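You operate a simulated robot arm through the tools that you are given. There is no shell and no other tool. Be economical: measure what you need, move in short steps, check, and stop when the job is done.

The job below is to be done with a simulated robot arm. You get a single attempt, and the scene is never put back.

JOB
Pound the mortar's grains two blows and tip them into the green basin.
Fine: pin the lid first; draw them into the tin cup; shut the gate; put the cup back; spill nothing; use the cup on the bench top, leave the other cups. Set down upright: tin cup.

Only the result counts: the job must be done as asked and must still hold three seconds after the hand-in. Knocking over, shifting, dropping, spilling or breaking anything else fails it. A push-on lid holds only when it is set on centred and level and pressed home; a screw cap is set on level and turned clockwise until tight.

ROBOT AND FRAMES
A 7-joint arm with a two-finger parallel gripper on a trunk, on a base that drives. Base frame: it is fixed to the floor where the robot stands at the start and does not move with it; the origin is under the middle of the robot, x ahead of it, y to its left, z up; the surface under the hand at the start is at about z = 800. Units: mm, degrees, N and s.
With the tool pointing down near the work surface it reaches from about 220 to 680 mm from the robot's upright axis, wherever it stands. Its first joint turns from -143.0 to 143.0 degrees. Places, roughly: green basin [-2250, -1750, 750]; mortar [500, 0, 700]; mortar gate [400, 0, 800]; pestle [500, 0, 1000]; shelf under the spout [400, 0, 500]; tin cup [500, -1750, 250]. Payload 3 kg.
The tool frame sits at the grasp point between the pads (the TCP): z along the fingers, y along the line on which they close. The tips reach 30 mm beyond it. Largest opening 94 mm; finger width 28, thickness 10; the body of the gripper, 50 by 96 mm, starts 55 mm behind the TCP.
Orientation is told as [roll, pitch, yaw] about the base's x, y, z axes, in that order, counted from this pose: with the fingers straight down and closing along the base's y, the tool's x points along the base's -x, its y along +y and its z along -z.

CONTROLS
- The arm moves only by the tool send_rows. Its argument "series" is a list of rows, each a list of 3 entries, a list of its own where there are three numbers: the closure in counts, from 0 (fully open) to 255 (shut), then the shift along the tool's x, y, z in mm, then the turn, a rotation vector about the tool's x, y, z in degrees. In form: [[jaw, [tx, ty, tz], [ax, ay, az]], ...]. A call has 1 to 20 rows; each row shifts and turns the commanded pose from where the row before left it, along the tool's axes as they then stand. A row lasts 0.2 s, in which the tool goes at most 50 mm and 8.6 degrees; a call with a longer step from one row to the next is refused whole, and so is a gripper value outside its range. A pose out of reach is approached as far as the arm can. The call stops where the force on the tool passes 90 N (or 10 N more than at its start, if that is more) or the arm is blocked; 0.2 s more then pass. Each finger travels about 45 mm/s and halts on what it meets, pressing with about 42 N; the grip force reading is that of the motor and also rises with nothing between the fingers. The clock runs only during rows and for 0.2 s after the last one: add rows that do not move to give the fingers time. The reply holds the time, the measured pose of the TCP, the force on the tool along the base axes, the opening and the grip force, in the units named above and with some noise, with the torque about the TCP (base axes, N m) and any sound that the robot's microphone picked up, and new pictures: "views" is both (left out), scene, wrist or none.
- Cameras (640 x 400 px; columns grow to the right, rows downward): "scene" is now at [23.1, 82.7, 1869.4]; the picture's right is [-0.74, -0.67, 0.00], its down [-0.55, 0.60, -0.58] and it looks along [0.39, -0.43, -0.82] (base axes); focal length 256 px, centre (320, 200). "wrist" rides on the gripper at [76, 14, -103] in the tool frame; the picture's right is [-0.18, 0.98, 0.00], its down [-0.75, -0.14, -0.64] and it looks along [-0.63, -0.12, 0.77] (tool axes); focal length 243 px, centre (320, 200). There is no depth. A picture from a camera that has moved, and an enlarged one, comes with that camera's place and axes in the base frame and with its lens.
- raise_lower(by): slides the trunk up (or, below 0, down) by that many mm; the arm and the scene camera ride with it, the base frame stays. It gives what a move gives, with no picture.
- steer(legs): drives the robot by 1 to 6 legs, each [ahead, left, turn to the left] in mm, mm and degrees, along the robot's own axes; the way and the turn of a leg run together, so that a leg with both is an arc; at most 1500 mm and 180 degrees a leg. The arm and the cameras ride along, it lands a little off, and it stops where it bumps. It gives what a move gives, and a new picture of the scene camera.
- head_to(pan, tilt): turns the head with the scene camera to pan (to the left, within 143 degrees either way) and tilt (down, from -29 to 69), counted from straight ahead of the robot. It gives what a move gives, and a new picture of the scene camera.
- enlarge(camera, box): a new picture of the part [left, top, right, bottom] of that camera's present view, enlarged. It takes no simulated time.
- finish_job(): hands the job in; it is judged then, once.

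Work in short steps. Places have to be worked out from the pictures, the camera data and where the tool is seen: move nearer, look again, correct. Check each grasp and each placing, and mend what went wrong. You have 120 turns and 260 pictures in all, those below and enlarged ones among them. Open the gripper and draw the arm clear of the work before you hand the job in, unless the task says otherwise; then end with one line.

The tools are called after "Request:" as name(argument=value, ...) on one line, values as JSON. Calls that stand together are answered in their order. send_rows: Moves the arm, as the interface text tells. Its arguments: {"type":"object","properties":{"series":{"type":"array","items":{"type":"array"}},"views":{"type":"string","enum":["both","scene","wrist","none"]}},"required":["series"]} The other tools are called the same way: raise_lower (by) slides the trunk up or down; steer (legs) drives the base; head_to (pan, tilt) turns the head that bears the scene camera; enlarge (camera, box) takes an enlarged picture of a part of a camera's view; finish_job () hands the job in.

At the start:

```text
time: 0.0
position: [514.7, -408.2, 1422.4]
tcp_rot: [0.1, 0.1, 0.1]
ft_force: [1.6, 0.1, -0.1]
moment: [0.03, -0.02, -0.03]
width: 94.0
grip_force: 0.0
trunk travel left (down, up): [-325.0, 65.0]
robot x, y, heading: [0.2, -0.6, 0.1]
head pan, tilt: [-47.7, 54.4]
```

scene: 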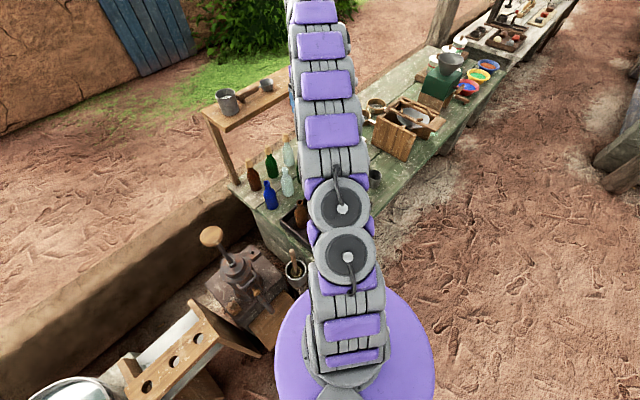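
wrist: 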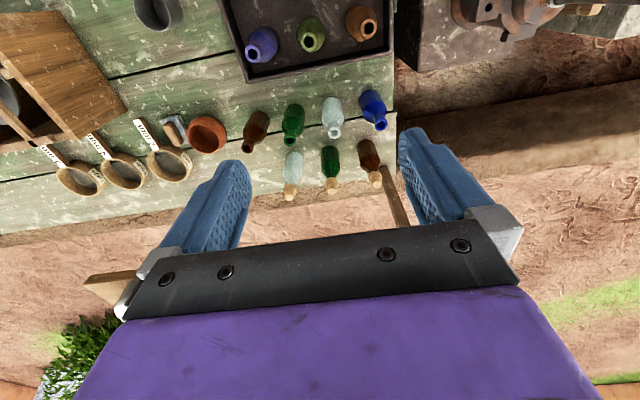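

The scene shows a bench to the right and a machine near the robot. I look straight ahead first to see the mortar.

Request:
head_to(pan=0, tilt=60)

Request:
head_to(pan=-65, tilt=40)

Request:
head_to(pan=-135, tilt=25)

```text
time: 1.2
position: [512.5, -404.8, 1423.0]
tcp_rot: [0.0, 0.0, 0.1]
ft_force: [-0.3, 0.7, 0.2]
moment: [-0.01, 0.0, -0.01]
width: 94.0
grip_force: 0.0
trunk travel left (down, up): [-325.0, 65.0]
robot x, y, heading: [1.3, -1.2, -0.0]
head pan, tilt: [0.0, 60.0]
camera scene: at [40.8, 136.6, 1862.7], right [0.0, -1.0, 0.0], down [-0.87, 0.0, -0.5], along [0.5, 0.0, -0.87], focal length 256 px, centre (320, 200)
```

scene: 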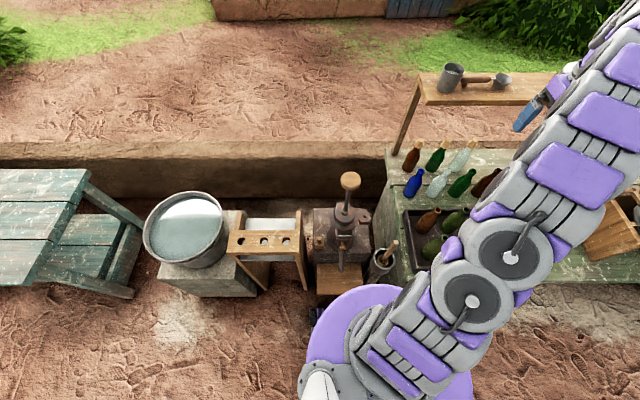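

```text
time: 2.5
position: [513.1, -405.9, 1423.4]
tcp_rot: [0.1, 0.1, 0.1]
ft_force: [-0.2, -0.8, -0.8]
moment: [-0.01, -0.01, 0.02]
width: 93.9
grip_force: 0.1
trunk travel left (down, up): [-325.0, 65.0]
robot x, y, heading: [0.5, 2.3, -0.0]
head pan, tilt: [-65.0, 40.0]
camera scene: at [10.3, 59.5, 1889.3], right [-0.91, -0.42, 0.0], down [-0.27, 0.58, -0.76], along [0.32, -0.69, -0.65], focal length 256 px, centre (320, 200)
```

scene: 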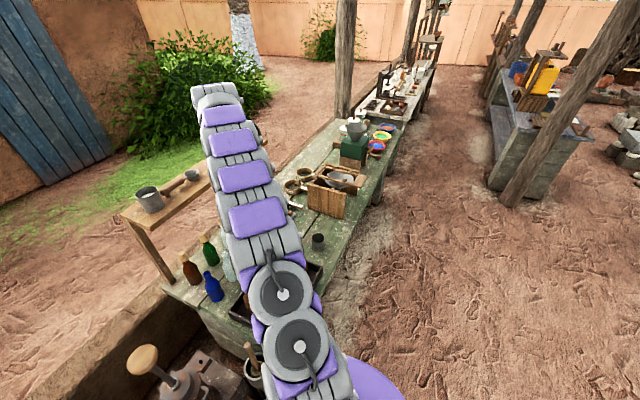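

```text
time: 3.9
position: [513.8, -405.6, 1421.8]
tcp_rot: [-0.1, -0.1, 0.1]
ft_force: [-0.6, 0.8, 0.5]
moment: [-0.01, 0.03, -0.02]
width: 94.0
grip_force: 0.0
trunk travel left (down, up): [-325.0, 65.0]
robot x, y, heading: [-1.1, 0.2, -0.1]
head pan, tilt: [-135.0, 25.0]
camera scene: at [-90.8, 71.2, 1912.9], right [-0.71, 0.71, 0.0], down [0.3, 0.3, -0.91], along [-0.64, -0.64, -0.42], focal length 256 px, centre (320, 200)
```

scene: 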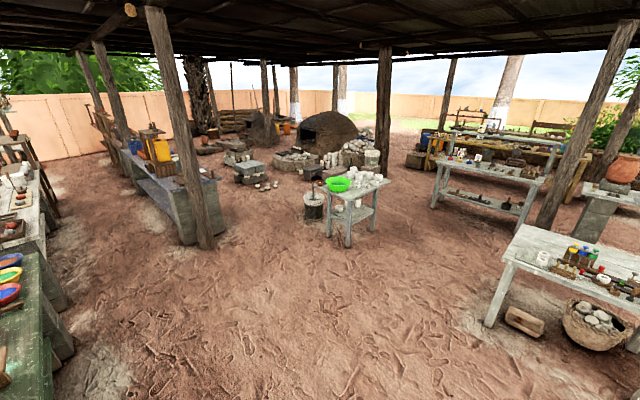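

I can see the green basin on a small table. I enlarge it, then look at the bench and the mortar in detail.

Request:
enlarge(camera="scene", box=[260, 140, 420, 240])

Request:
head_to(pan=-75, tilt=40)

Request:
enlarge(camera="scene", box=[120, 40, 440, 240])

Request:
head_to(pan=0, tilt=65)

Request:
enlarge(camera="scene", box=[220, 120, 420, 245])

```text
4.00 times, centred on (340, 190) of scene
camera zoom: at [-90.8, 71.2, 1912.9], right [-0.71, 0.71, 0.0], down [0.3, 0.3, -0.91], along [-0.64, -0.64, -0.42], focal length 1023 px, centre (240, 240)
```

zoom: 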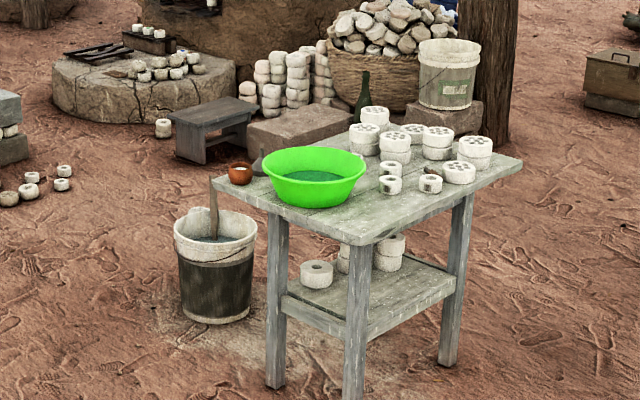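

```text
time: 5.2
position: [512.7, -406.1, 1422.1]
tcp_rot: [0.0, 0.0, 0.1]
ft_force: [0.3, -0.4, -0.7]
moment: [0.0, 0.02, 0.0]
width: 94.0
grip_force: 0.1
trunk travel left (down, up): [-325.0, 65.0]
robot x, y, heading: [1.9, -0.4, 0.2]
head pan, tilt: [-75.0, 40.0]
camera scene: at [-3.8, 54.3, 1889.4], right [-0.97, -0.26, 0.0], down [-0.17, 0.62, -0.76], along [0.2, -0.74, -0.64], focal length 256 px, centre (320, 200)
```

scene: 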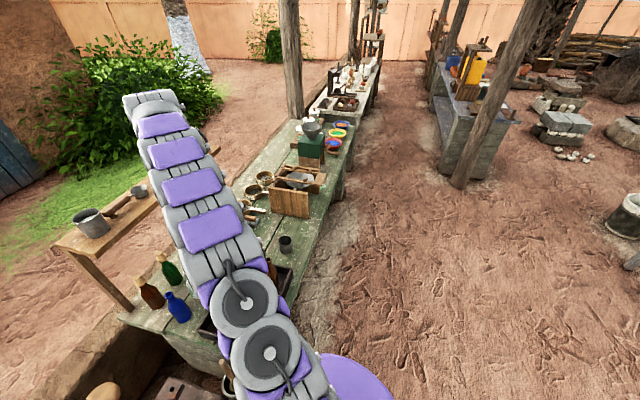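

```text
2.00 times, centred on (280, 140) of scene
camera zoom: at [-3.8, 54.3, 1889.4], right [-0.97, -0.26, 0.0], down [-0.17, 0.62, -0.76], along [0.2, -0.74, -0.64], focal length 511 px, centre (400, 320)
```

zoom: 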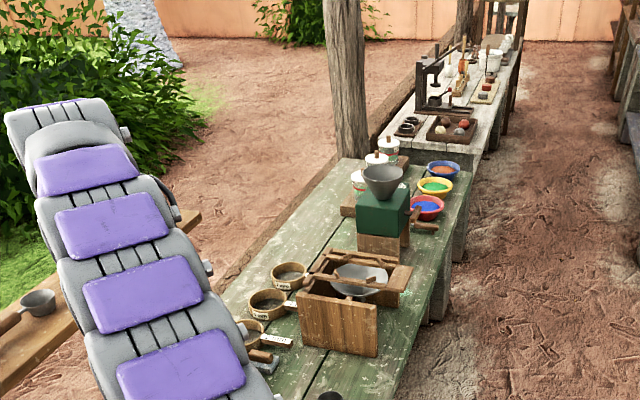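

```text
time: 6.7
position: [512.2, -405.9, 1422.6]
tcp_rot: [0.0, 0.1, 0.1]
ft_force: [0.3, 0.5, -0.2]
moment: [-0.02, -0.02, 0.0]
width: 93.9
grip_force: 0.0
trunk travel left (down, up): [-325.0, 65.0]
robot x, y, heading: [1.9, -1.6, -0.1]
head pan, tilt: [0.0, 65.0]
camera scene: at [35.0, 136.6, 1857.2], right [0.0, -1.0, 0.0], down [-0.91, 0.0, -0.42], along [0.42, 0.0, -0.91], focal length 256 px, centre (320, 200)
```

scene: 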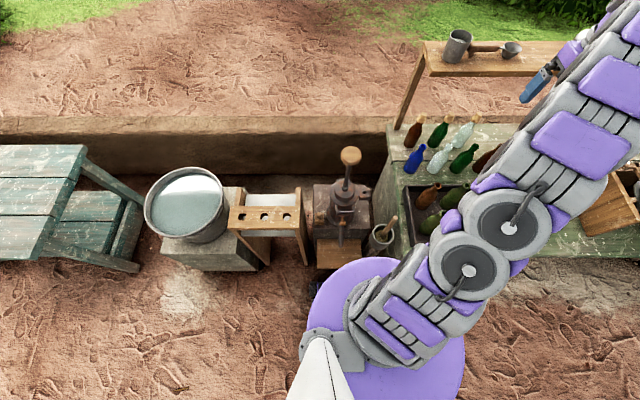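

```text
3.20 times, centred on (320, 182) of scene
camera zoom: at [35.0, 136.6, 1857.2], right [0.0, -1.0, 0.0], down [-0.91, 0.0, -0.42], along [0.42, 0.0, -0.91], focal length 818 px, centre (320, 256)
```

zoom: 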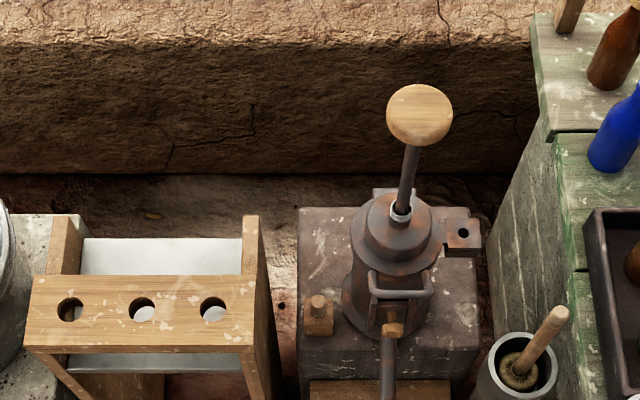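

The mortar has a lid with an ear, a peg on the left, a U-handled gate and a spout. I must find the tin cup near y=-1750, so I back off and drive to the right to look.

Request:
steer(legs=[[-500, 0, 0], [0, -1400, 0]])

Request:
head_to(pan=25, tilt=45)

Request:
head_to(pan=-35, tilt=45)

```text
time: 16.2
position: [-5.6, -1816.8, 1423.5]
tcp_rot: [-0.1, 0.0, -0.7]
ft_force: [-0.2, 0.0, 0.4]
moment: [0.02, 0.0, 0.0]
width: 93.7
grip_force: 0.0
trunk travel left (down, up): [-325.0, 65.0]
robot x, y, heading: [-515.0, -1405.7, -0.9]
head pan, tilt: [0.0, 65.0]
camera scene: at [-476.2, -1268.5, 1857.2], right [-0.01, -1.0, 0.0], down [-0.91, 0.01, -0.42], along [0.42, 0.0, -0.91], focal length 256 px, centre (320, 200)
```

scene: 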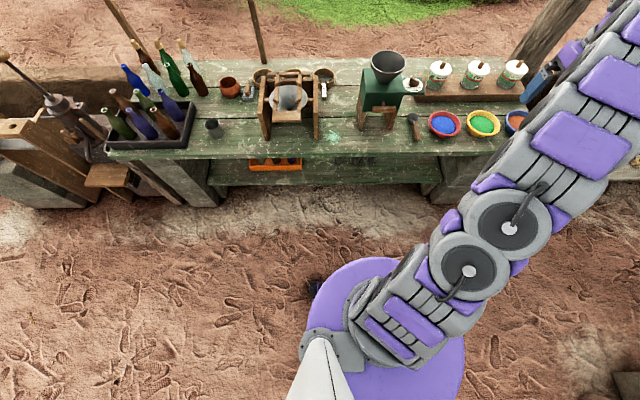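

```text
time: 17.1
position: [-6.7, -1815.2, 1423.7]
tcp_rot: [-0.2, -0.1, -0.7]
ft_force: [0.5, -0.6, -0.8]
moment: [0.0, 0.01, -0.01]
width: 94.0
grip_force: 0.0
trunk travel left (down, up): [-325.0, 65.0]
robot x, y, heading: [-512.7, -1404.3, -0.7]
head pan, tilt: [25.0, 45.0]
camera scene: at [-462.5, -1234.3, 1882.2], right [0.41, -0.91, 0.0], down [-0.65, -0.29, -0.71], along [0.64, 0.29, -0.71], focal length 256 px, centre (320, 200)
```

scene: 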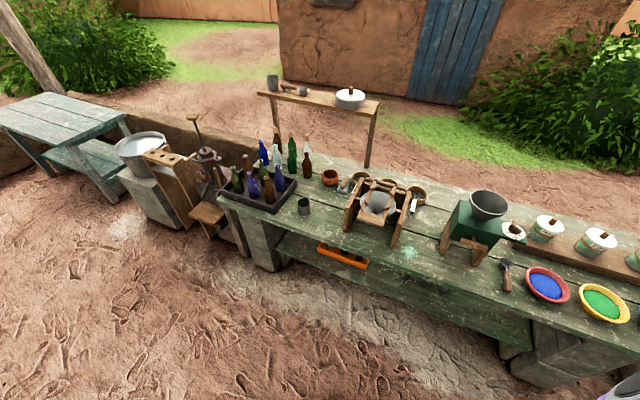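

```text
time: 18.4
position: [-8.7, -1815.4, 1423.8]
tcp_rot: [-0.1, 0.0, -0.6]
ft_force: [-0.8, 0.0, -0.1]
moment: [0.0, -0.01, -0.01]
width: 94.1
grip_force: 0.1
trunk travel left (down, up): [-325.0, 65.0]
robot x, y, heading: [-514.9, -1403.0, -0.9]
head pan, tilt: [-35.0, 45.0]
camera scene: at [-470.8, -1315.2, 1882.1], right [-0.58, -0.81, 0.0], down [-0.58, 0.41, -0.7], along [0.57, -0.41, -0.71], focal length 256 px, centre (320, 200)
```

scene: 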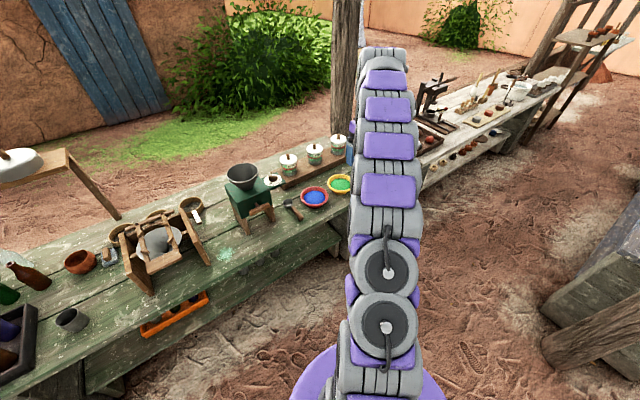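

The bench top shows one grey cup near (430,-800); the list puts a tin cup lower, maybe on the shelf beneath. I enlarge the candidate and back away to see under the bench.

Request:
head_to(pan=25, tilt=45)

Request:
enlarge(camera="scene", box=[210, 140, 450, 290])

Request:
steer(legs=[[-900, 0, 0]])

Request:
raise_lower(by=-300)

Request:
head_to(pan=8, tilt=30)

Request:
enlarge(camera="scene", box=[80, 120, 400, 320])

```text
time: 19.7
position: [-6.9, -1816.3, 1423.8]
tcp_rot: [0.0, -0.1, -0.7]
ft_force: [-0.3, 0.1, -0.4]
moment: [-0.04, -0.02, 0.03]
width: 93.9
grip_force: 0.0
trunk travel left (down, up): [-325.0, 65.0]
robot x, y, heading: [-518.0, -1404.3, -1.0]
head pan, tilt: [25.0, 45.0]
camera scene: at [-462.6, -1234.3, 1882.2], right [0.41, -0.91, 0.0], down [-0.65, -0.29, -0.71], along [0.64, 0.29, -0.71], focal length 256 px, centre (320, 200)
```

scene: 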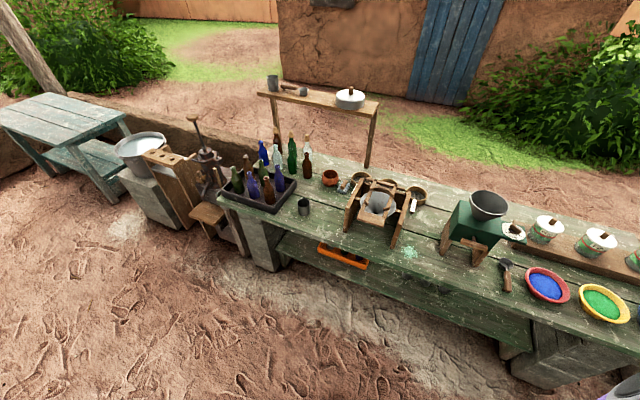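

```text
2.67 times, centred on (330, 215) of scene
camera zoom: at [-462.6, -1234.3, 1882.2], right [0.41, -0.91, 0.0], down [-0.65, -0.29, -0.71], along [0.64, 0.29, -0.71], focal length 682 px, centre (293, 160)
```

zoom: 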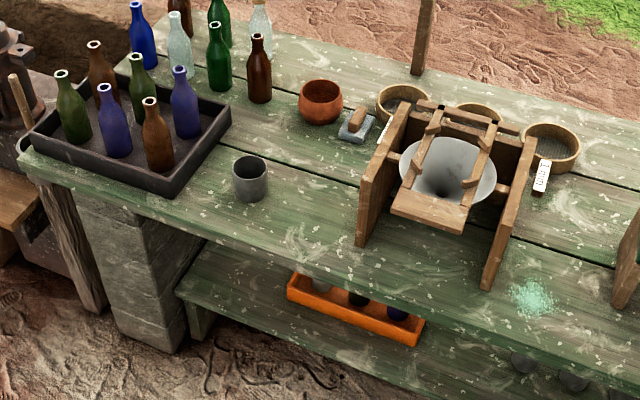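

```text
time: 24.5
position: [-910.1, -1804.3, 1424.8]
tcp_rot: [-0.1, -0.2, -0.4]
ft_force: [0.1, 0.5, 0.4]
moment: [0.02, -0.02, 0.0]
width: 93.9
grip_force: 0.1
trunk travel left (down, up): [-325.0, 65.0]
robot x, y, heading: [-1415.6, -1392.5, -0.6]
head pan, tilt: [25.0, 45.0]
camera scene: at [-1368.0, -1224.4, 1882.3], right [0.41, -0.91, 0.0], down [-0.65, -0.29, -0.71], along [0.64, 0.29, -0.71], focal length 256 px, centre (320, 200)
```

scene: 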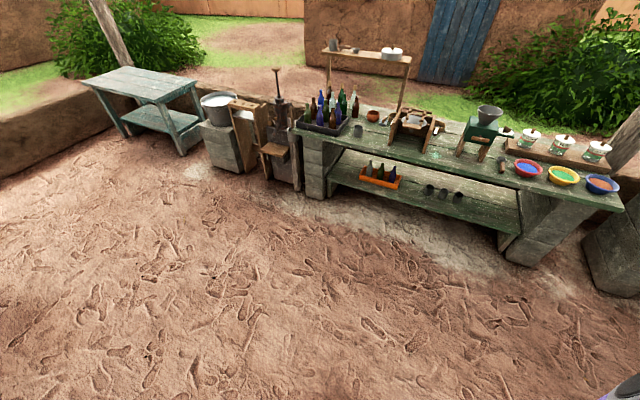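

```text
time: 27.5
position: [-912.4, -1801.9, 1126.3]
tcp_rot: [-0.2, -0.2, -0.4]
ft_force: [-0.2, -0.5, -0.4]
moment: [-0.01, 0.0, 0.03]
width: 94.2
grip_force: 0.0
trunk travel left (down, up): [-25.0, 365.0]
robot x, y, heading: [-1418.5, -1395.8, -0.7]
head pan, tilt: [25.0, 45.0]
```

```text
time: 28.3
position: [-911.6, -1801.3, 1125.4]
tcp_rot: [-0.1, -0.1, -0.3]
ft_force: [-0.9, 1.1, -0.2]
moment: [0.02, 0.02, -0.01]
width: 94.0
grip_force: 0.0
trunk travel left (down, up): [-25.0, 365.0]
robot x, y, heading: [-1418.5, -1395.0, -0.5]
head pan, tilt: [8.0, 30.0]
camera scene: at [-1352.6, -1245.3, 1604.7], right [0.13, -0.99, 0.0], down [-0.5, -0.06, -0.86], along [0.86, 0.11, -0.5], focal length 256 px, centre (320, 200)
```

scene: 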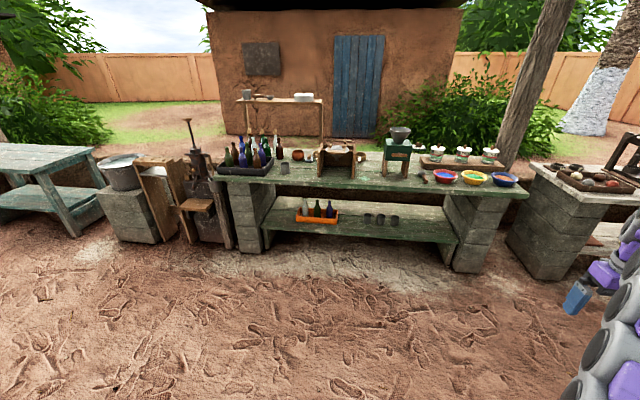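

```text
2.00 times, centred on (240, 220) of scene
camera zoom: at [-1352.6, -1245.3, 1604.7], right [0.13, -0.99, 0.0], down [-0.5, -0.06, -0.86], along [0.86, 0.11, -0.5], focal length 511 px, centre (480, 160)
```

zoom: 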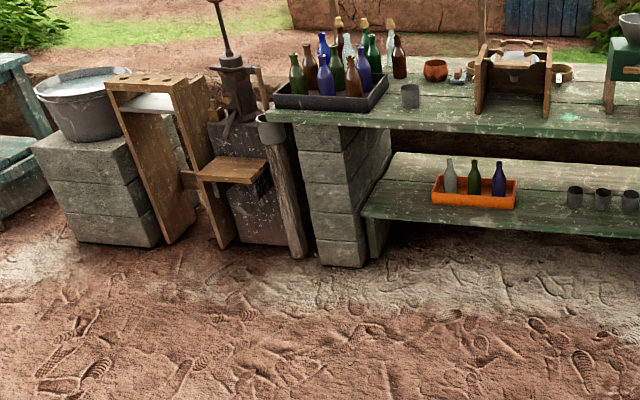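

Three cups stand on the lower shelf; the cup to use is the single one on the bench top near (430,-800). I return to the mortar, stopping slightly left of it, and look closely.

Request:
raise_lower(by=300)

Request:
steer(legs=[[0, 1400, 0.5], [1400, 0, 0]])

```text
time: 31.3
position: [-910.9, -1802.0, 1425.4]
tcp_rot: [-0.1, -0.2, -0.4]
ft_force: [-0.2, 0.4, -0.5]
moment: [-0.01, -0.01, 0.01]
width: 94.0
grip_force: 0.0
trunk travel left (down, up): [-325.0, 65.0]
robot x, y, heading: [-1417.7, -1395.2, -0.4]
head pan, tilt: [8.0, 30.0]
```

```text
time: 44.9
position: [503.1, -396.3, 1425.3]
tcp_rot: [-0.1, -0.1, 0.4]
ft_force: [-0.4, -0.1, 0.3]
moment: [-0.01, -0.01, -0.01]
width: 94.3
grip_force: 0.1
trunk travel left (down, up): [-325.0, 65.0]
robot x, y, heading: [-5.7, 3.6, 0.4]
head pan, tilt: [8.0, 30.0]
camera scene: at [54.5, 152.2, 1904.8], right [0.14, -0.99, 0.0], down [-0.5, -0.07, -0.86], along [0.86, 0.13, -0.5], focal length 256 px, centre (320, 200)
```

scene: 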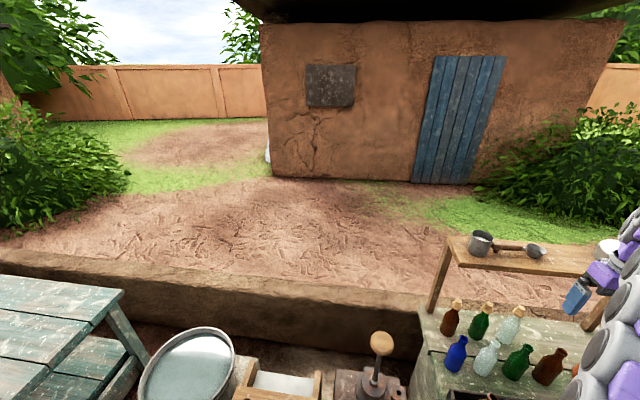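

Robot is back at the start place. I tilt the head down and bring the hand above the mortar for the wrist camera.

Request:
head_to(pan=0, tilt=60)

Request:
send_rows(series=[[0, [12, 45, 0], [0, 0, 0]], [0, [12, 45, 0], [0, 0, 0]], [0, [12, 45, 0], [0, 0, 0]], [0, [12, 45, 0], [0, 0, 0]], [0, [12, 45, 0], [0, 0, 0]], [0, [12, 45, 0], [0, 0, 0]], [0, [12, 45, 0], [0, 0, 0]], [0, [12, 45, 0], [0, 0, 0]], [0, [0, 36, 0], [0, 0, 0]], [0, [0, 0, 0], [0, 0, 0]]])

Request:
enlarge(camera="scene", box=[260, 150, 420, 330])

```text
time: 45.8
position: [501.0, -394.4, 1425.6]
tcp_rot: [-0.2, -0.2, 0.3]
ft_force: [-0.2, -0.5, 0.6]
moment: [-0.02, 0.0, -0.02]
width: 94.1
grip_force: 0.1
trunk travel left (down, up): [-325.0, 65.0]
robot x, y, heading: [-8.8, 4.3, 0.4]
head pan, tilt: [0.0, 60.0]
camera scene: at [31.4, 140.9, 1862.7], right [0.01, -1.0, 0.0], down [-0.87, 0.0, -0.5], along [0.5, 0.0, -0.87], focal length 256 px, centre (320, 200)
```

scene: 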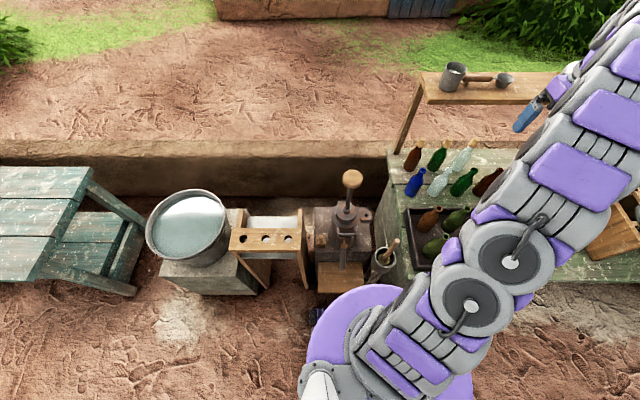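

```text
time: 48.0
position: [401.2, 5.0, 1428.0]
tcp_rot: [-0.4, -0.1, 0.3]
ft_force: [0.7, -0.5, 0.0]
moment: [0.02, 0.0, 0.01]
width: 94.3
grip_force: 0.1
trunk travel left (down, up): [-325.0, 65.0]
robot x, y, heading: [-7.4, 4.4, 0.3]
head pan, tilt: [0.0, 60.0]
camera scene: at [29.5, 146.5, 1862.3], right [0.01, -1.0, 0.0], down [-0.87, 0.0, -0.5], along [0.5, 0.0, -0.87], focal length 256 px, centre (320, 200)
camera wrist: at [325.9, 19.8, 1529.8], right [0.18, 0.98, 0.0], down [0.75, -0.13, 0.65], along [0.64, -0.12, -0.76], focal length 243 px, centre (320, 200)
```

scene: 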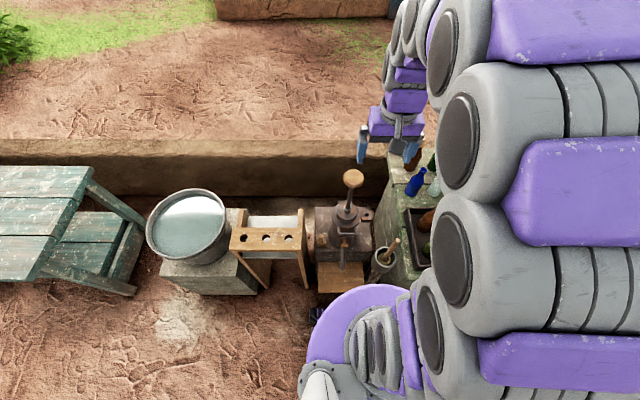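
wrist: 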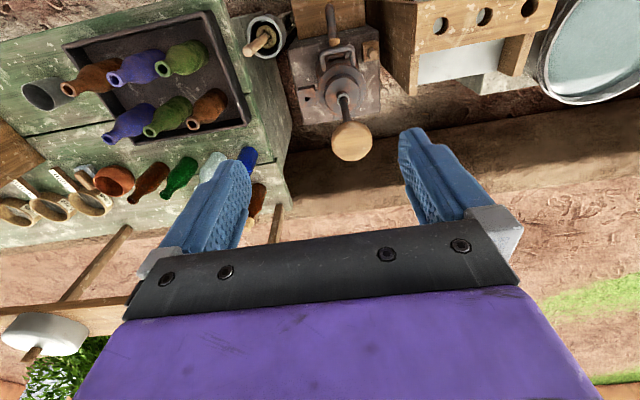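

```text
2.22 times, centred on (340, 240) of scene
camera zoom: at [29.5, 146.5, 1862.3], right [0.01, -1.0, 0.0], down [-0.87, 0.0, -0.5], along [0.5, 0.0, -0.87], focal length 568 px, centre (276, 111)
```

zoom: 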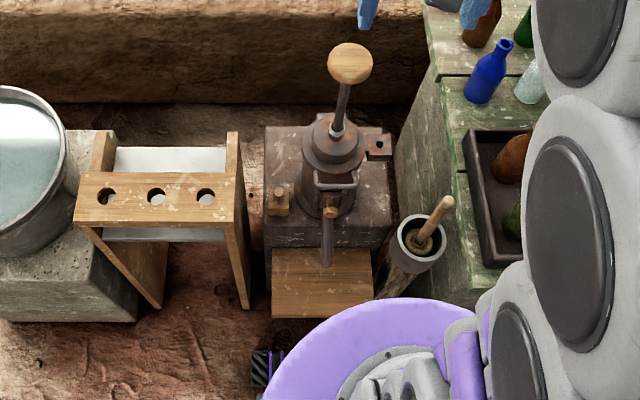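

I enlarge the wrist view of the mortar to triangulate the parts.

Request:
enlarge(camera="wrist", box=[230, 0, 410, 170])

Request:
enlarge(camera="scene", box=[310, 165, 400, 300])

```text
2.35 times, centred on (320, 85) of wrist
camera zoom: at [325.9, 19.8, 1529.8], right [0.18, 0.98, 0.0], down [0.75, -0.13, 0.65], along [0.64, -0.12, -0.76], focal length 571 px, centre (320, 471)
```

zoom: 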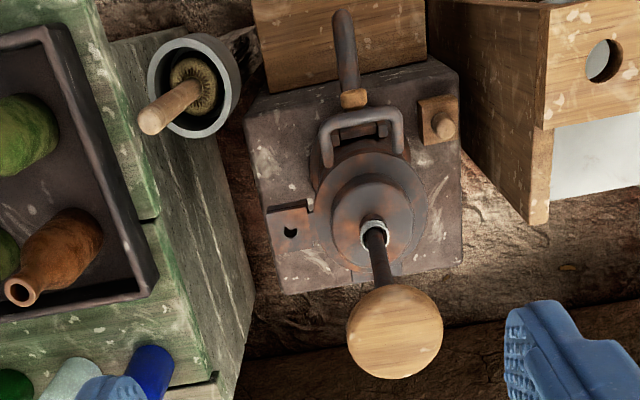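

```text
2.96 times, centred on (355, 232) of scene
camera zoom: at [29.5, 146.5, 1862.3], right [0.01, -1.0, 0.0], down [-0.87, 0.0, -0.5], along [0.5, 0.0, -0.87], focal length 758 px, centre (216, 104)
```

zoom: 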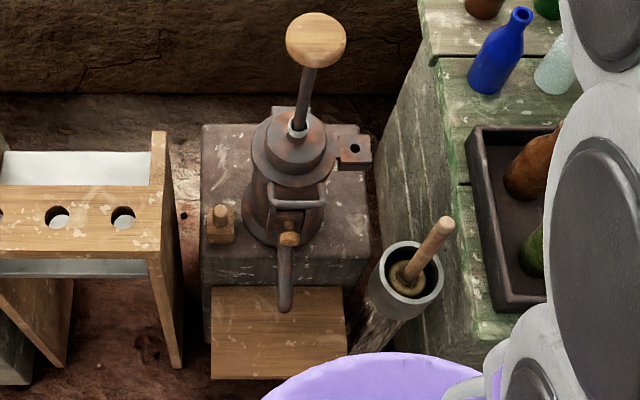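

From the triangulation: pestle knob top ≈(507,37,1180), lid collar (511,38,952), ear hole ≈(528,-53,871), peg in block ≈(484,140,744), a U bar ≈(422,39,917), a wooden piece at the spout's top ≈(429,36,760), and spout end (359,36,628). I lower the hand in front of it for a closer view.

Request:
send_rows(series=[[0, [10, 4, 40], [0, 0, 0]], [0, [10, 4, 40], [0, 0, 0]], [0, [10, 4, 40], [0, 0, 0]], [0, [10, 4, 40], [0, 0, 0]], [0, [10, 4, 40], [0, 0, 0]], [0, [10, 4, 40], [0, 0, 0]], [0, [10, 4, 40], [0, 0, 0]], [0, [0, 4, 40], [0, 0, 0]], [0, [0, 0, 40], [0, 0, 0]], [0, [0, 0, 40], [0, 0, 0]], [0, [0, 0, 0], [0, 0, 0]]])

Request:
enlarge(camera="wrist", box=[200, 0, 440, 150])

```text
time: 50.4
position: [338.8, 33.9, 1023.6]
tcp_rot: [-0.3, -0.3, 0.3]
ft_force: [-0.2, -0.7, -0.1]
moment: [-0.03, 0.02, 0.02]
width: 93.9
grip_force: 0.1
out of reach, approached as far as the arm can: row 7
trunk travel left (down, up): [-325.0, 65.0]
robot x, y, heading: [-5.5, 7.2, 0.3]
head pan, tilt: [0.0, 60.0]
camera scene: at [29.9, 146.3, 1862.4], right [0.01, -1.0, 0.0], down [-0.87, 0.0, -0.5], along [0.5, 0.0, -0.87], focal length 256 px, centre (320, 200)
camera wrist: at [265.1, 50.0, 1125.5], right [0.18, 0.98, 0.0], down [0.75, -0.13, 0.65], along [0.64, -0.12, -0.76], focal length 243 px, centre (320, 200)
```

scene: 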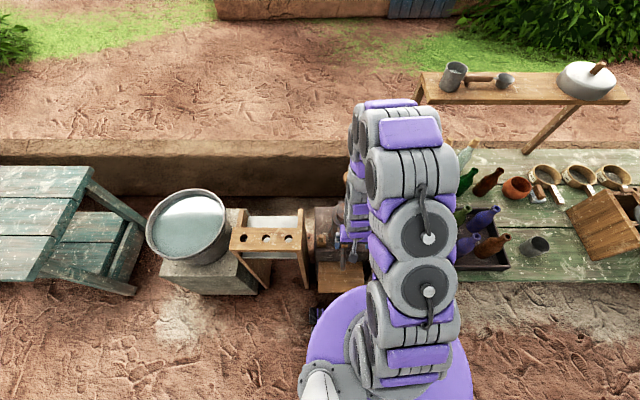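
wrist: 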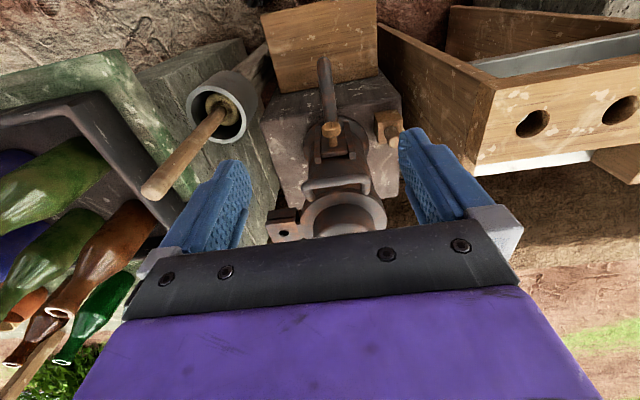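

```text
2.67 times, centred on (320, 75) of wrist
camera zoom: at [265.1, 50.0, 1125.5], right [0.18, 0.98, 0.0], down [0.75, -0.13, 0.65], along [0.64, -0.12, -0.76], focal length 647 px, centre (320, 533)
```

zoom: 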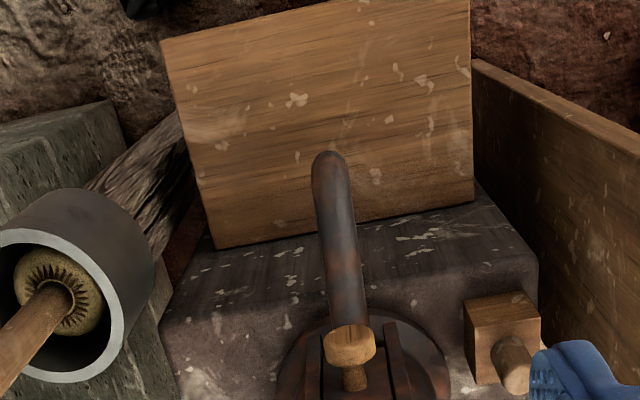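

Request:
enlarge(camera="wrist", box=[240, 100, 420, 250])

```text
2.67 times, centred on (330, 175) of wrist
camera zoom: at [265.1, 50.0, 1125.5], right [0.18, 0.98, 0.0], down [0.75, -0.13, 0.65], along [0.64, -0.12, -0.76], focal length 647 px, centre (293, 267)
```

zoom: 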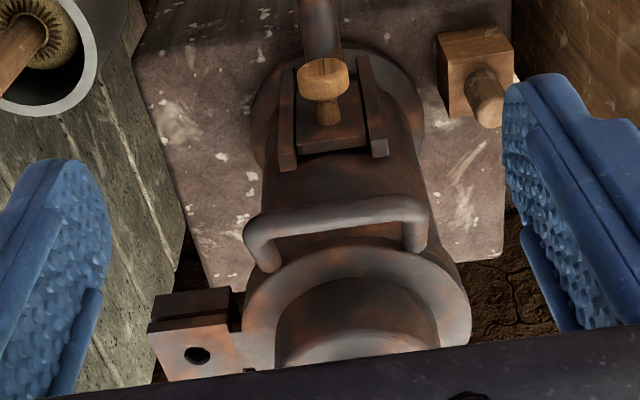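

The gate is a vertical slide between rails with a wooden knob; the U bar is fixed to the body; the peg stands in a small block. I move left beside the mortar and tilt the hand back 20° so its body stays clear of the lid.

Request:
send_rows(series=[[100, [0, 35, 0], [0, 0, 0]], [100, [0, 35, 0], [0, 0, 0]], [100, [0, 34, 0], [0, 0, 0]], [100, [-20, 0, 20], [0, -7, 0]], [100, [-20, 0, 20], [0, -7, 0]], [100, [-20, 0, 30], [0, -6, 0]], [100, [0, 0, 35], [0, 0, 0]], [100, [0, 0, 35], [0, 0, 0]], [100, [0, 0, 0], [0, 0, 0]]])

Request:
enlarge(camera="wrist", box=[200, 60, 440, 260])

```text
time: 52.4
position: [434.7, 137.4, 896.8]
tcp_rot: [-0.2, -20.3, 0.5]
ft_force: [0.6, -0.5, -0.3]
moment: [0.01, -0.01, -0.01]
width: 57.1
grip_force: 0.0
trunk travel left (down, up): [-325.0, 65.0]
robot x, y, heading: [-10.9, 4.8, 0.1]
head pan, tilt: [0.0, 60.0]
camera scene: at [30.7, 147.7, 1862.2], right [0.0, -1.0, 0.0], down [-0.87, -0.01, -0.5], along [0.5, 0.0, -0.87], focal length 256 px, centre (320, 200)
camera wrist: at [327.8, 152.8, 966.8], right [0.17, 0.98, 0.06], down [0.49, -0.13, 0.86], along [0.86, -0.12, -0.5], focal length 243 px, centre (320, 200)
```

scene: 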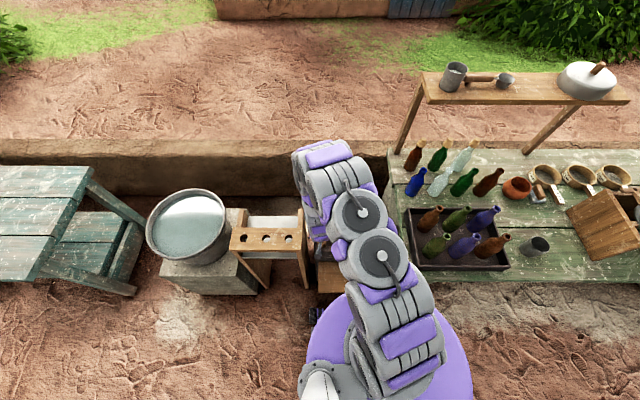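
wrist: 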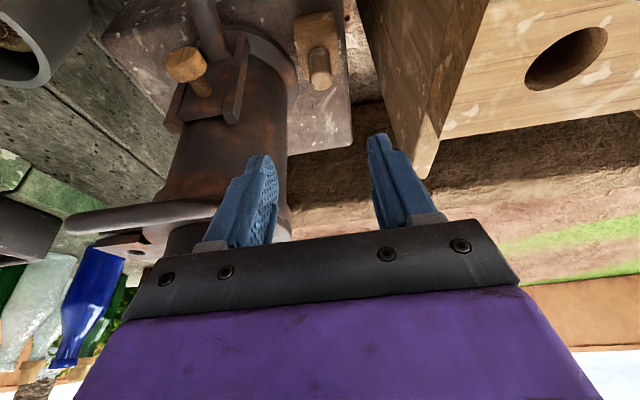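

```text
2.00 times, centred on (320, 160) of wrist
camera zoom: at [327.8, 152.8, 966.8], right [0.17, 0.98, 0.06], down [0.49, -0.13, 0.86], along [0.86, -0.12, -0.5], focal length 485 px, centre (320, 280)
```

zoom: 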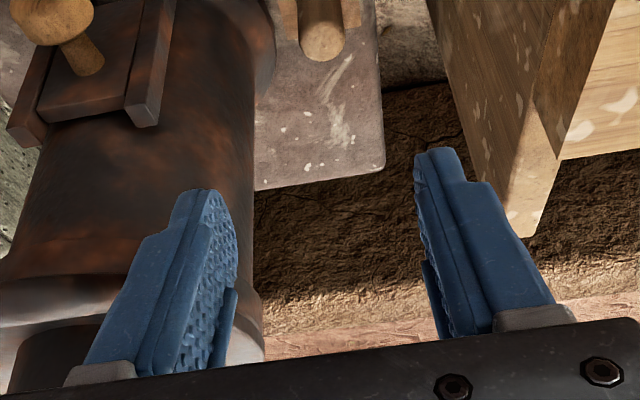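

Peg top is consistently at about (481,139.5,744). I descend to just above it and check.

Request:
send_rows(series=[[100, [-2.3, 1, 33], [0, 0, 0]], [100, [-2.3, 1, 33], [0, 0, 0]], [100, [-2.3, 0, 33], [0, 0, 0]], [100, [0, 0, 0], [0, 0, 0]]], views="wrist")

Request:
enlarge(camera="wrist", box=[220, 40, 420, 240])

```text
time: 53.4
position: [478.4, 138.4, 807.6]
tcp_rot: [-0.4, -20.2, 0.5]
ft_force: [-0.5, -0.4, -0.6]
moment: [-0.01, 0.01, 0.0]
width: 57.1
grip_force: 0.0
trunk travel left (down, up): [-325.0, 65.0]
robot x, y, heading: [-10.5, 5.9, 0.3]
head pan, tilt: [0.0, 60.0]
camera wrist: at [371.8, 154.0, 876.8], right [0.17, 0.98, 0.06], down [0.49, -0.13, 0.86], along [0.86, -0.12, -0.5], focal length 243 px, centre (320, 200)
```

wrist: 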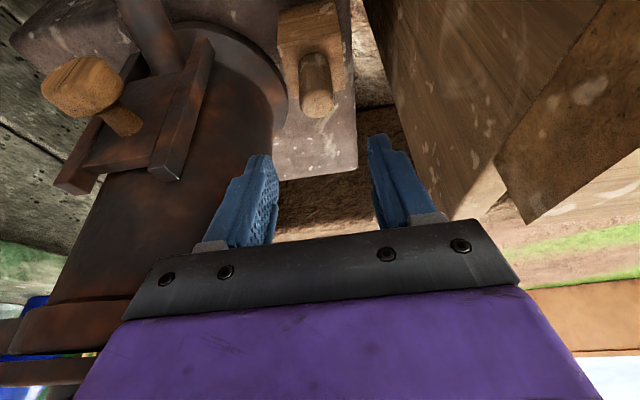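

```text
2.00 times, centred on (320, 140) of wrist
camera zoom: at [371.8, 154.0, 876.8], right [0.17, 0.98, 0.06], down [0.49, -0.13, 0.86], along [0.86, -0.12, -0.5], focal length 485 px, centre (320, 320)
```

zoom: 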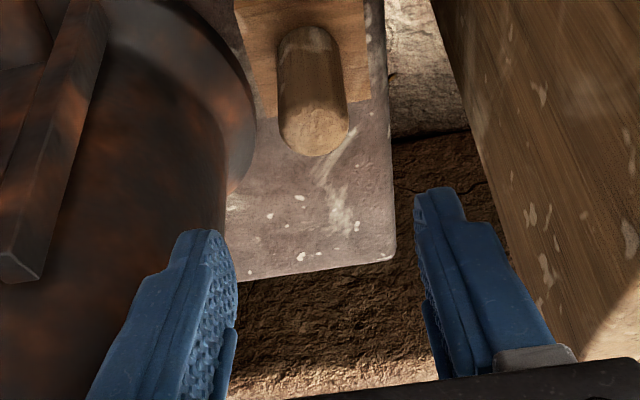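

Peg top ≈(485,139.5,738), peg visible length ~55. I lower to z≈720 and close.

Request:
send_rows(series=[[100, [12, 0.5, 42], [0, 0, 0]], [100, [12.5, 0.5, 42], [0, 0, 0]], [100, [0, 0, 0], [0, 0, 0]]], views="wrist")

Request:
enlarge(camera="wrist", box=[220, 100, 420, 260])

```text
time: 54.2
position: [481.6, 136.3, 717.5]
tcp_rot: [-0.5, -20.2, 0.5]
ft_force: [-0.4, -0.5, -0.9]
moment: [0.02, -0.04, -0.02]
width: 57.3
grip_force: 0.0
trunk travel left (down, up): [-325.0, 65.0]
robot x, y, heading: [-12.0, 4.4, 0.3]
head pan, tilt: [0.0, 60.0]
camera wrist: at [376.6, 152.3, 788.8], right [0.17, 0.98, 0.06], down [0.49, -0.13, 0.86], along [0.86, -0.12, -0.5], focal length 243 px, centre (320, 200)
```

wrist: 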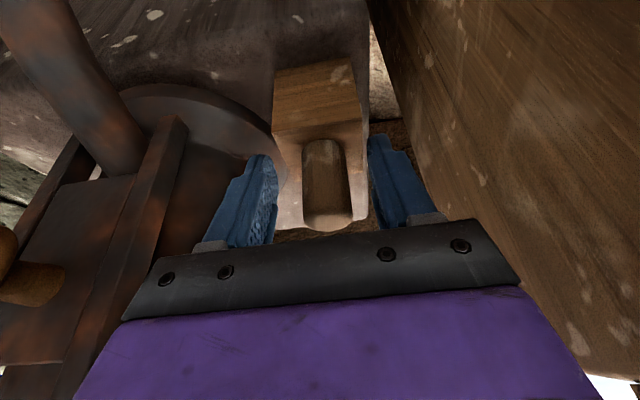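

```text
2.50 times, centred on (320, 180) of wrist
camera zoom: at [376.6, 152.3, 788.8], right [0.17, 0.98, 0.06], down [0.49, -0.13, 0.86], along [0.86, -0.12, -0.5], focal length 606 px, centre (320, 250)
```

zoom: 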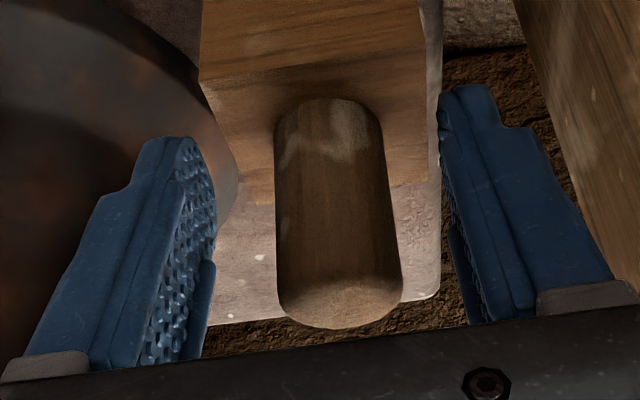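

The peg sits between the pads, slightly left. I shift +3.5 mm in y, +4 in x and close.

Request:
send_rows(series=[[100, [-3.8, 3.5, 1.4], [0, 0, 0]], [255, [0, 0, 0], [0, 0, 0]], [255, [0, 0, 0], [0, 0, 0]], [255, [0, 0, 0], [0, 0, 0]], [255, [0, 0, 0], [0, 0, 0]]], views="wrist")

```text
time: 55.4
position: [487.4, 142.0, 719.5]
tcp_rot: [-0.3, -20.3, 0.4]
ft_force: [2.2, -7.9, -0.9]
moment: [-0.48, -0.24, -1.05]
width: 43.8
grip_force: 45.0
trunk travel left (down, up): [-325.0, 65.0]
robot x, y, heading: [-10.3, 2.3, 0.3]
head pan, tilt: [0.0, 60.0]
camera wrist: at [380.5, 156.0, 789.0], right [0.17, 0.98, 0.06], down [0.49, -0.13, 0.86], along [0.86, -0.12, -0.5], focal length 243 px, centre (320, 200)
```

wrist: 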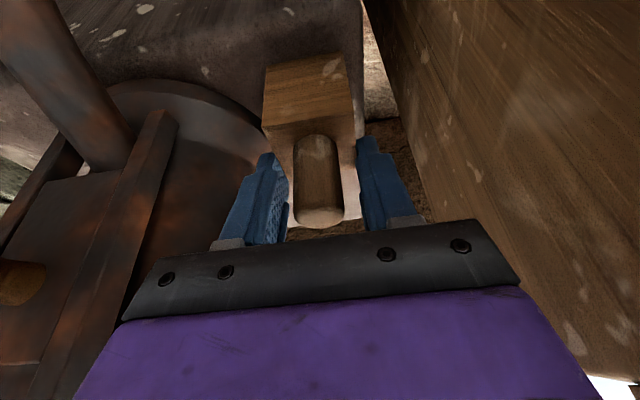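

Grip stopped at 44 mm – the tips meet the block, not the peg. I open, raise 14 mm and close again.

Request:
send_rows(series=[[100, [0, 0, 0], [0, 0, 0]], [100, [-4.8, -2, -13.2], [0, 0, 0]], [100, [0, 0, 0], [0, 0, 0]], [255, [0, 0, 0], [0, 0, 0]], [255, [0, 0, 0], [0, 0, 0]], [255, [0, 0, 0], [0, 0, 0]], [255, [0, 0, 0], [0, 0, 0]], [255, [0, 0, 0], [0, 0, 0]]], views="wrist")

Request:
enlarge(camera="wrist", box=[220, 100, 420, 260])

```text
time: 57.2
position: [486.2, 140.2, 734.2]
tcp_rot: [-0.3, -20.4, 0.5]
ft_force: [1.1, -1.1, 4.4]
moment: [0.01, -0.04, -0.01]
width: 25.3
grip_force: 41.8
trunk travel left (down, up): [-325.0, 65.0]
robot x, y, heading: [-4.0, 0.6, 0.3]
head pan, tilt: [0.0, 60.0]
camera wrist: at [380.0, 155.8, 803.4], right [0.17, 0.98, 0.06], down [0.49, -0.13, 0.86], along [0.86, -0.12, -0.5], focal length 243 px, centre (320, 200)
```

wrist: 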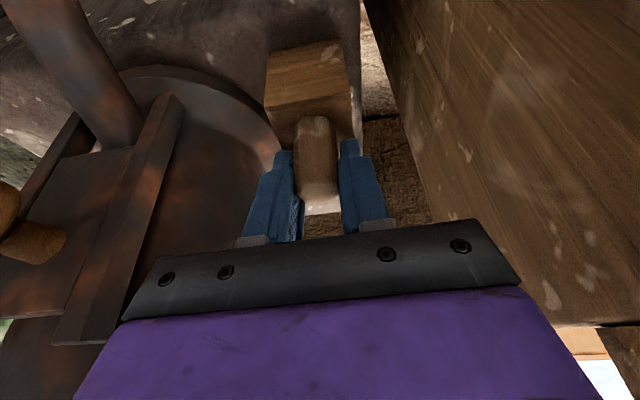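

```text
2.50 times, centred on (320, 180) of wrist
camera zoom: at [380.0, 155.8, 803.4], right [0.17, 0.98, 0.06], down [0.49, -0.13, 0.86], along [0.86, -0.12, -0.5], focal length 606 px, centre (320, 250)
```

zoom: 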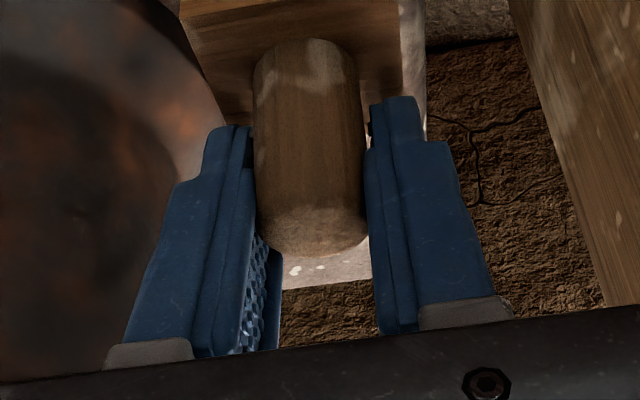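

Peg gripped at 25 mm. I lift straight up in small steps.

Request:
send_rows(series=[[255, [-3.4, 0, -9.4], [0, 0, 0]], [255, [-5.1, 0, -14.1], [0, 0, 0]], [255, [-5.1, 0, -14.1], [0, 0, 0]], [255, [-5.1, 0, -14.1], [0, 0, 0]], [255, [-5.1, 0, -14.1], [0, 0, 0]], [255, [0, 0, 0], [0, 0, 0]]], views="wrist")

Request:
enlarge(camera="wrist", box=[220, 40, 420, 240])

```text
time: 58.6
position: [487.1, 141.5, 802.6]
tcp_rot: [-0.3, -20.2, 0.4]
ft_force: [0.8, -0.2, -0.9]
moment: [0.0, 0.01, -0.02]
width: 25.3
grip_force: 42.0
trunk travel left (down, up): [-325.0, 65.0]
robot x, y, heading: [-7.4, 3.6, 0.4]
head pan, tilt: [0.0, 60.0]
camera wrist: at [380.4, 157.0, 872.5], right [0.17, 0.98, 0.06], down [0.49, -0.13, 0.86], along [0.86, -0.12, -0.5], focal length 243 px, centre (320, 200)
```

wrist: 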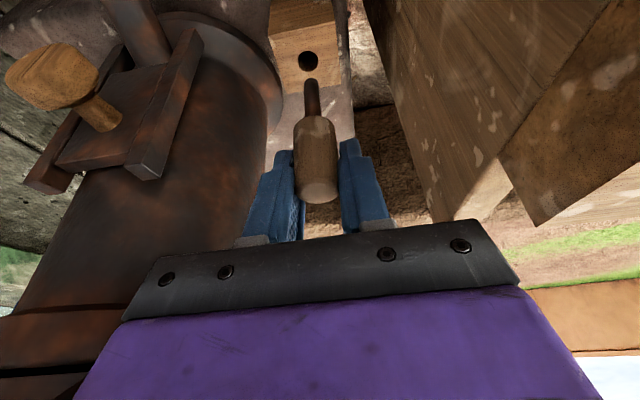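

```text
2.00 times, centred on (320, 140) of wrist
camera zoom: at [380.4, 157.0, 872.5], right [0.17, 0.98, 0.06], down [0.49, -0.13, 0.86], along [0.86, -0.12, -0.5], focal length 485 px, centre (320, 320)
```

zoom: 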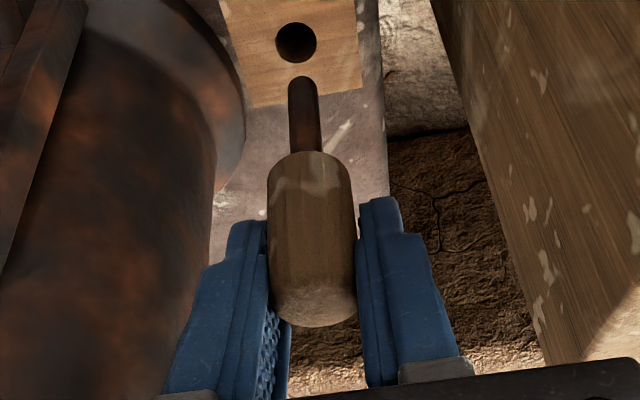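

The pin has a 25 mm wooden head and a ~10 mm iron shank ~41 mm long; its tip lies ~90 mm below the TCP. I pull it back and up, cross in front to the ear side, and yaw so the hand leans away from the pestle.

Request:
send_rows(series=[[255, [1.5, 0, -46.8], [0, 0, 0]], [255, [1.5, 0, -46.8], [0, 0, 0]], [255, [1.5, 0, -46.8], [0, 0, 0]], [255, [1.5, 0, -46.8], [0, 0, 0]], [255, [1.5, 0, -46.8], [0, 0, 0]], [255, [0, -48, 0], [0, 0, 0]], [255, [0, -48, 0], [0, 0, 0]], [255, [0, -48, 0], [0, 0, 0]], [255, [0, -48, 0], [0, 0, 0]], [255, [0, 0, 0], [-2.74, 0, -7.52]], [255, [0, 0, 0], [-2.74, 0, -7.52]], [255, [0, 0, 0], [-2.74, 0, -7.52]], [255, [0, 0, 0], [-2.74, 0, -7.52]], [255, [0, 0, 0], [-2.74, 0, -7.52]], [255, [0, 0, 0], [0, 0, 0]]])

Request:
enlarge(camera="wrist", box=[180, 20, 440, 240])

```text
time: 61.8
position: [411.5, -48.5, 1023.4]
tcp_rot: [-0.5, -19.9, 40.6]
ft_force: [0.5, -0.7, -1.0]
moment: [0.0, 0.02, 0.01]
width: 24.8
grip_force: 41.8
out of reach, approached as far as the arm can: row 7
trunk travel left (down, up): [-325.0, 65.0]
robot x, y, heading: [-8.9, 2.8, 0.3]
head pan, tilt: [0.0, 60.0]
camera scene: at [31.1, 143.4, 1862.5], right [0.0, -1.0, 0.0], down [-0.87, 0.0, -0.5], along [0.5, 0.0, -0.87], focal length 256 px, centre (320, 200)
camera wrist: at [321.7, -105.0, 1092.7], right [-0.51, 0.86, 0.06], down [0.46, 0.21, 0.86], along [0.73, 0.46, -0.5], focal length 243 px, centre (320, 200)
```

scene: 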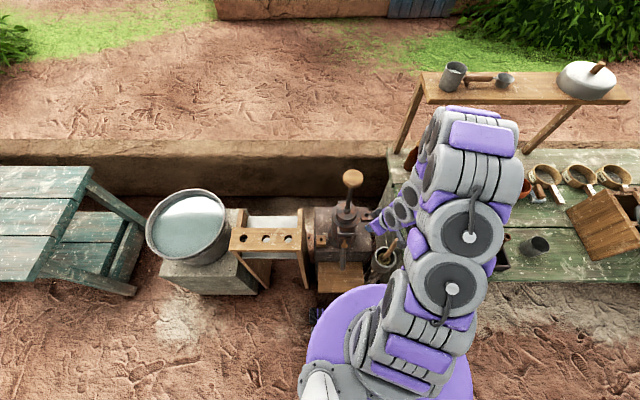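
wrist: 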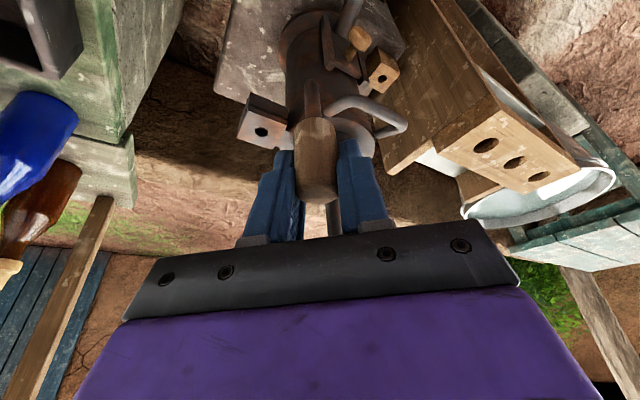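

```text
1.82 times, centred on (310, 130) of wrist
camera zoom: at [321.7, -105.0, 1092.7], right [-0.51, 0.86, 0.06], down [0.46, 0.21, 0.86], along [0.73, 0.46, -0.5], focal length 441 px, centre (338, 327)
```

zoom: 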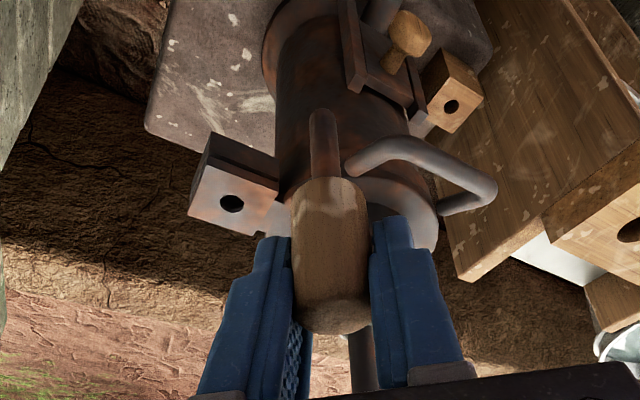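

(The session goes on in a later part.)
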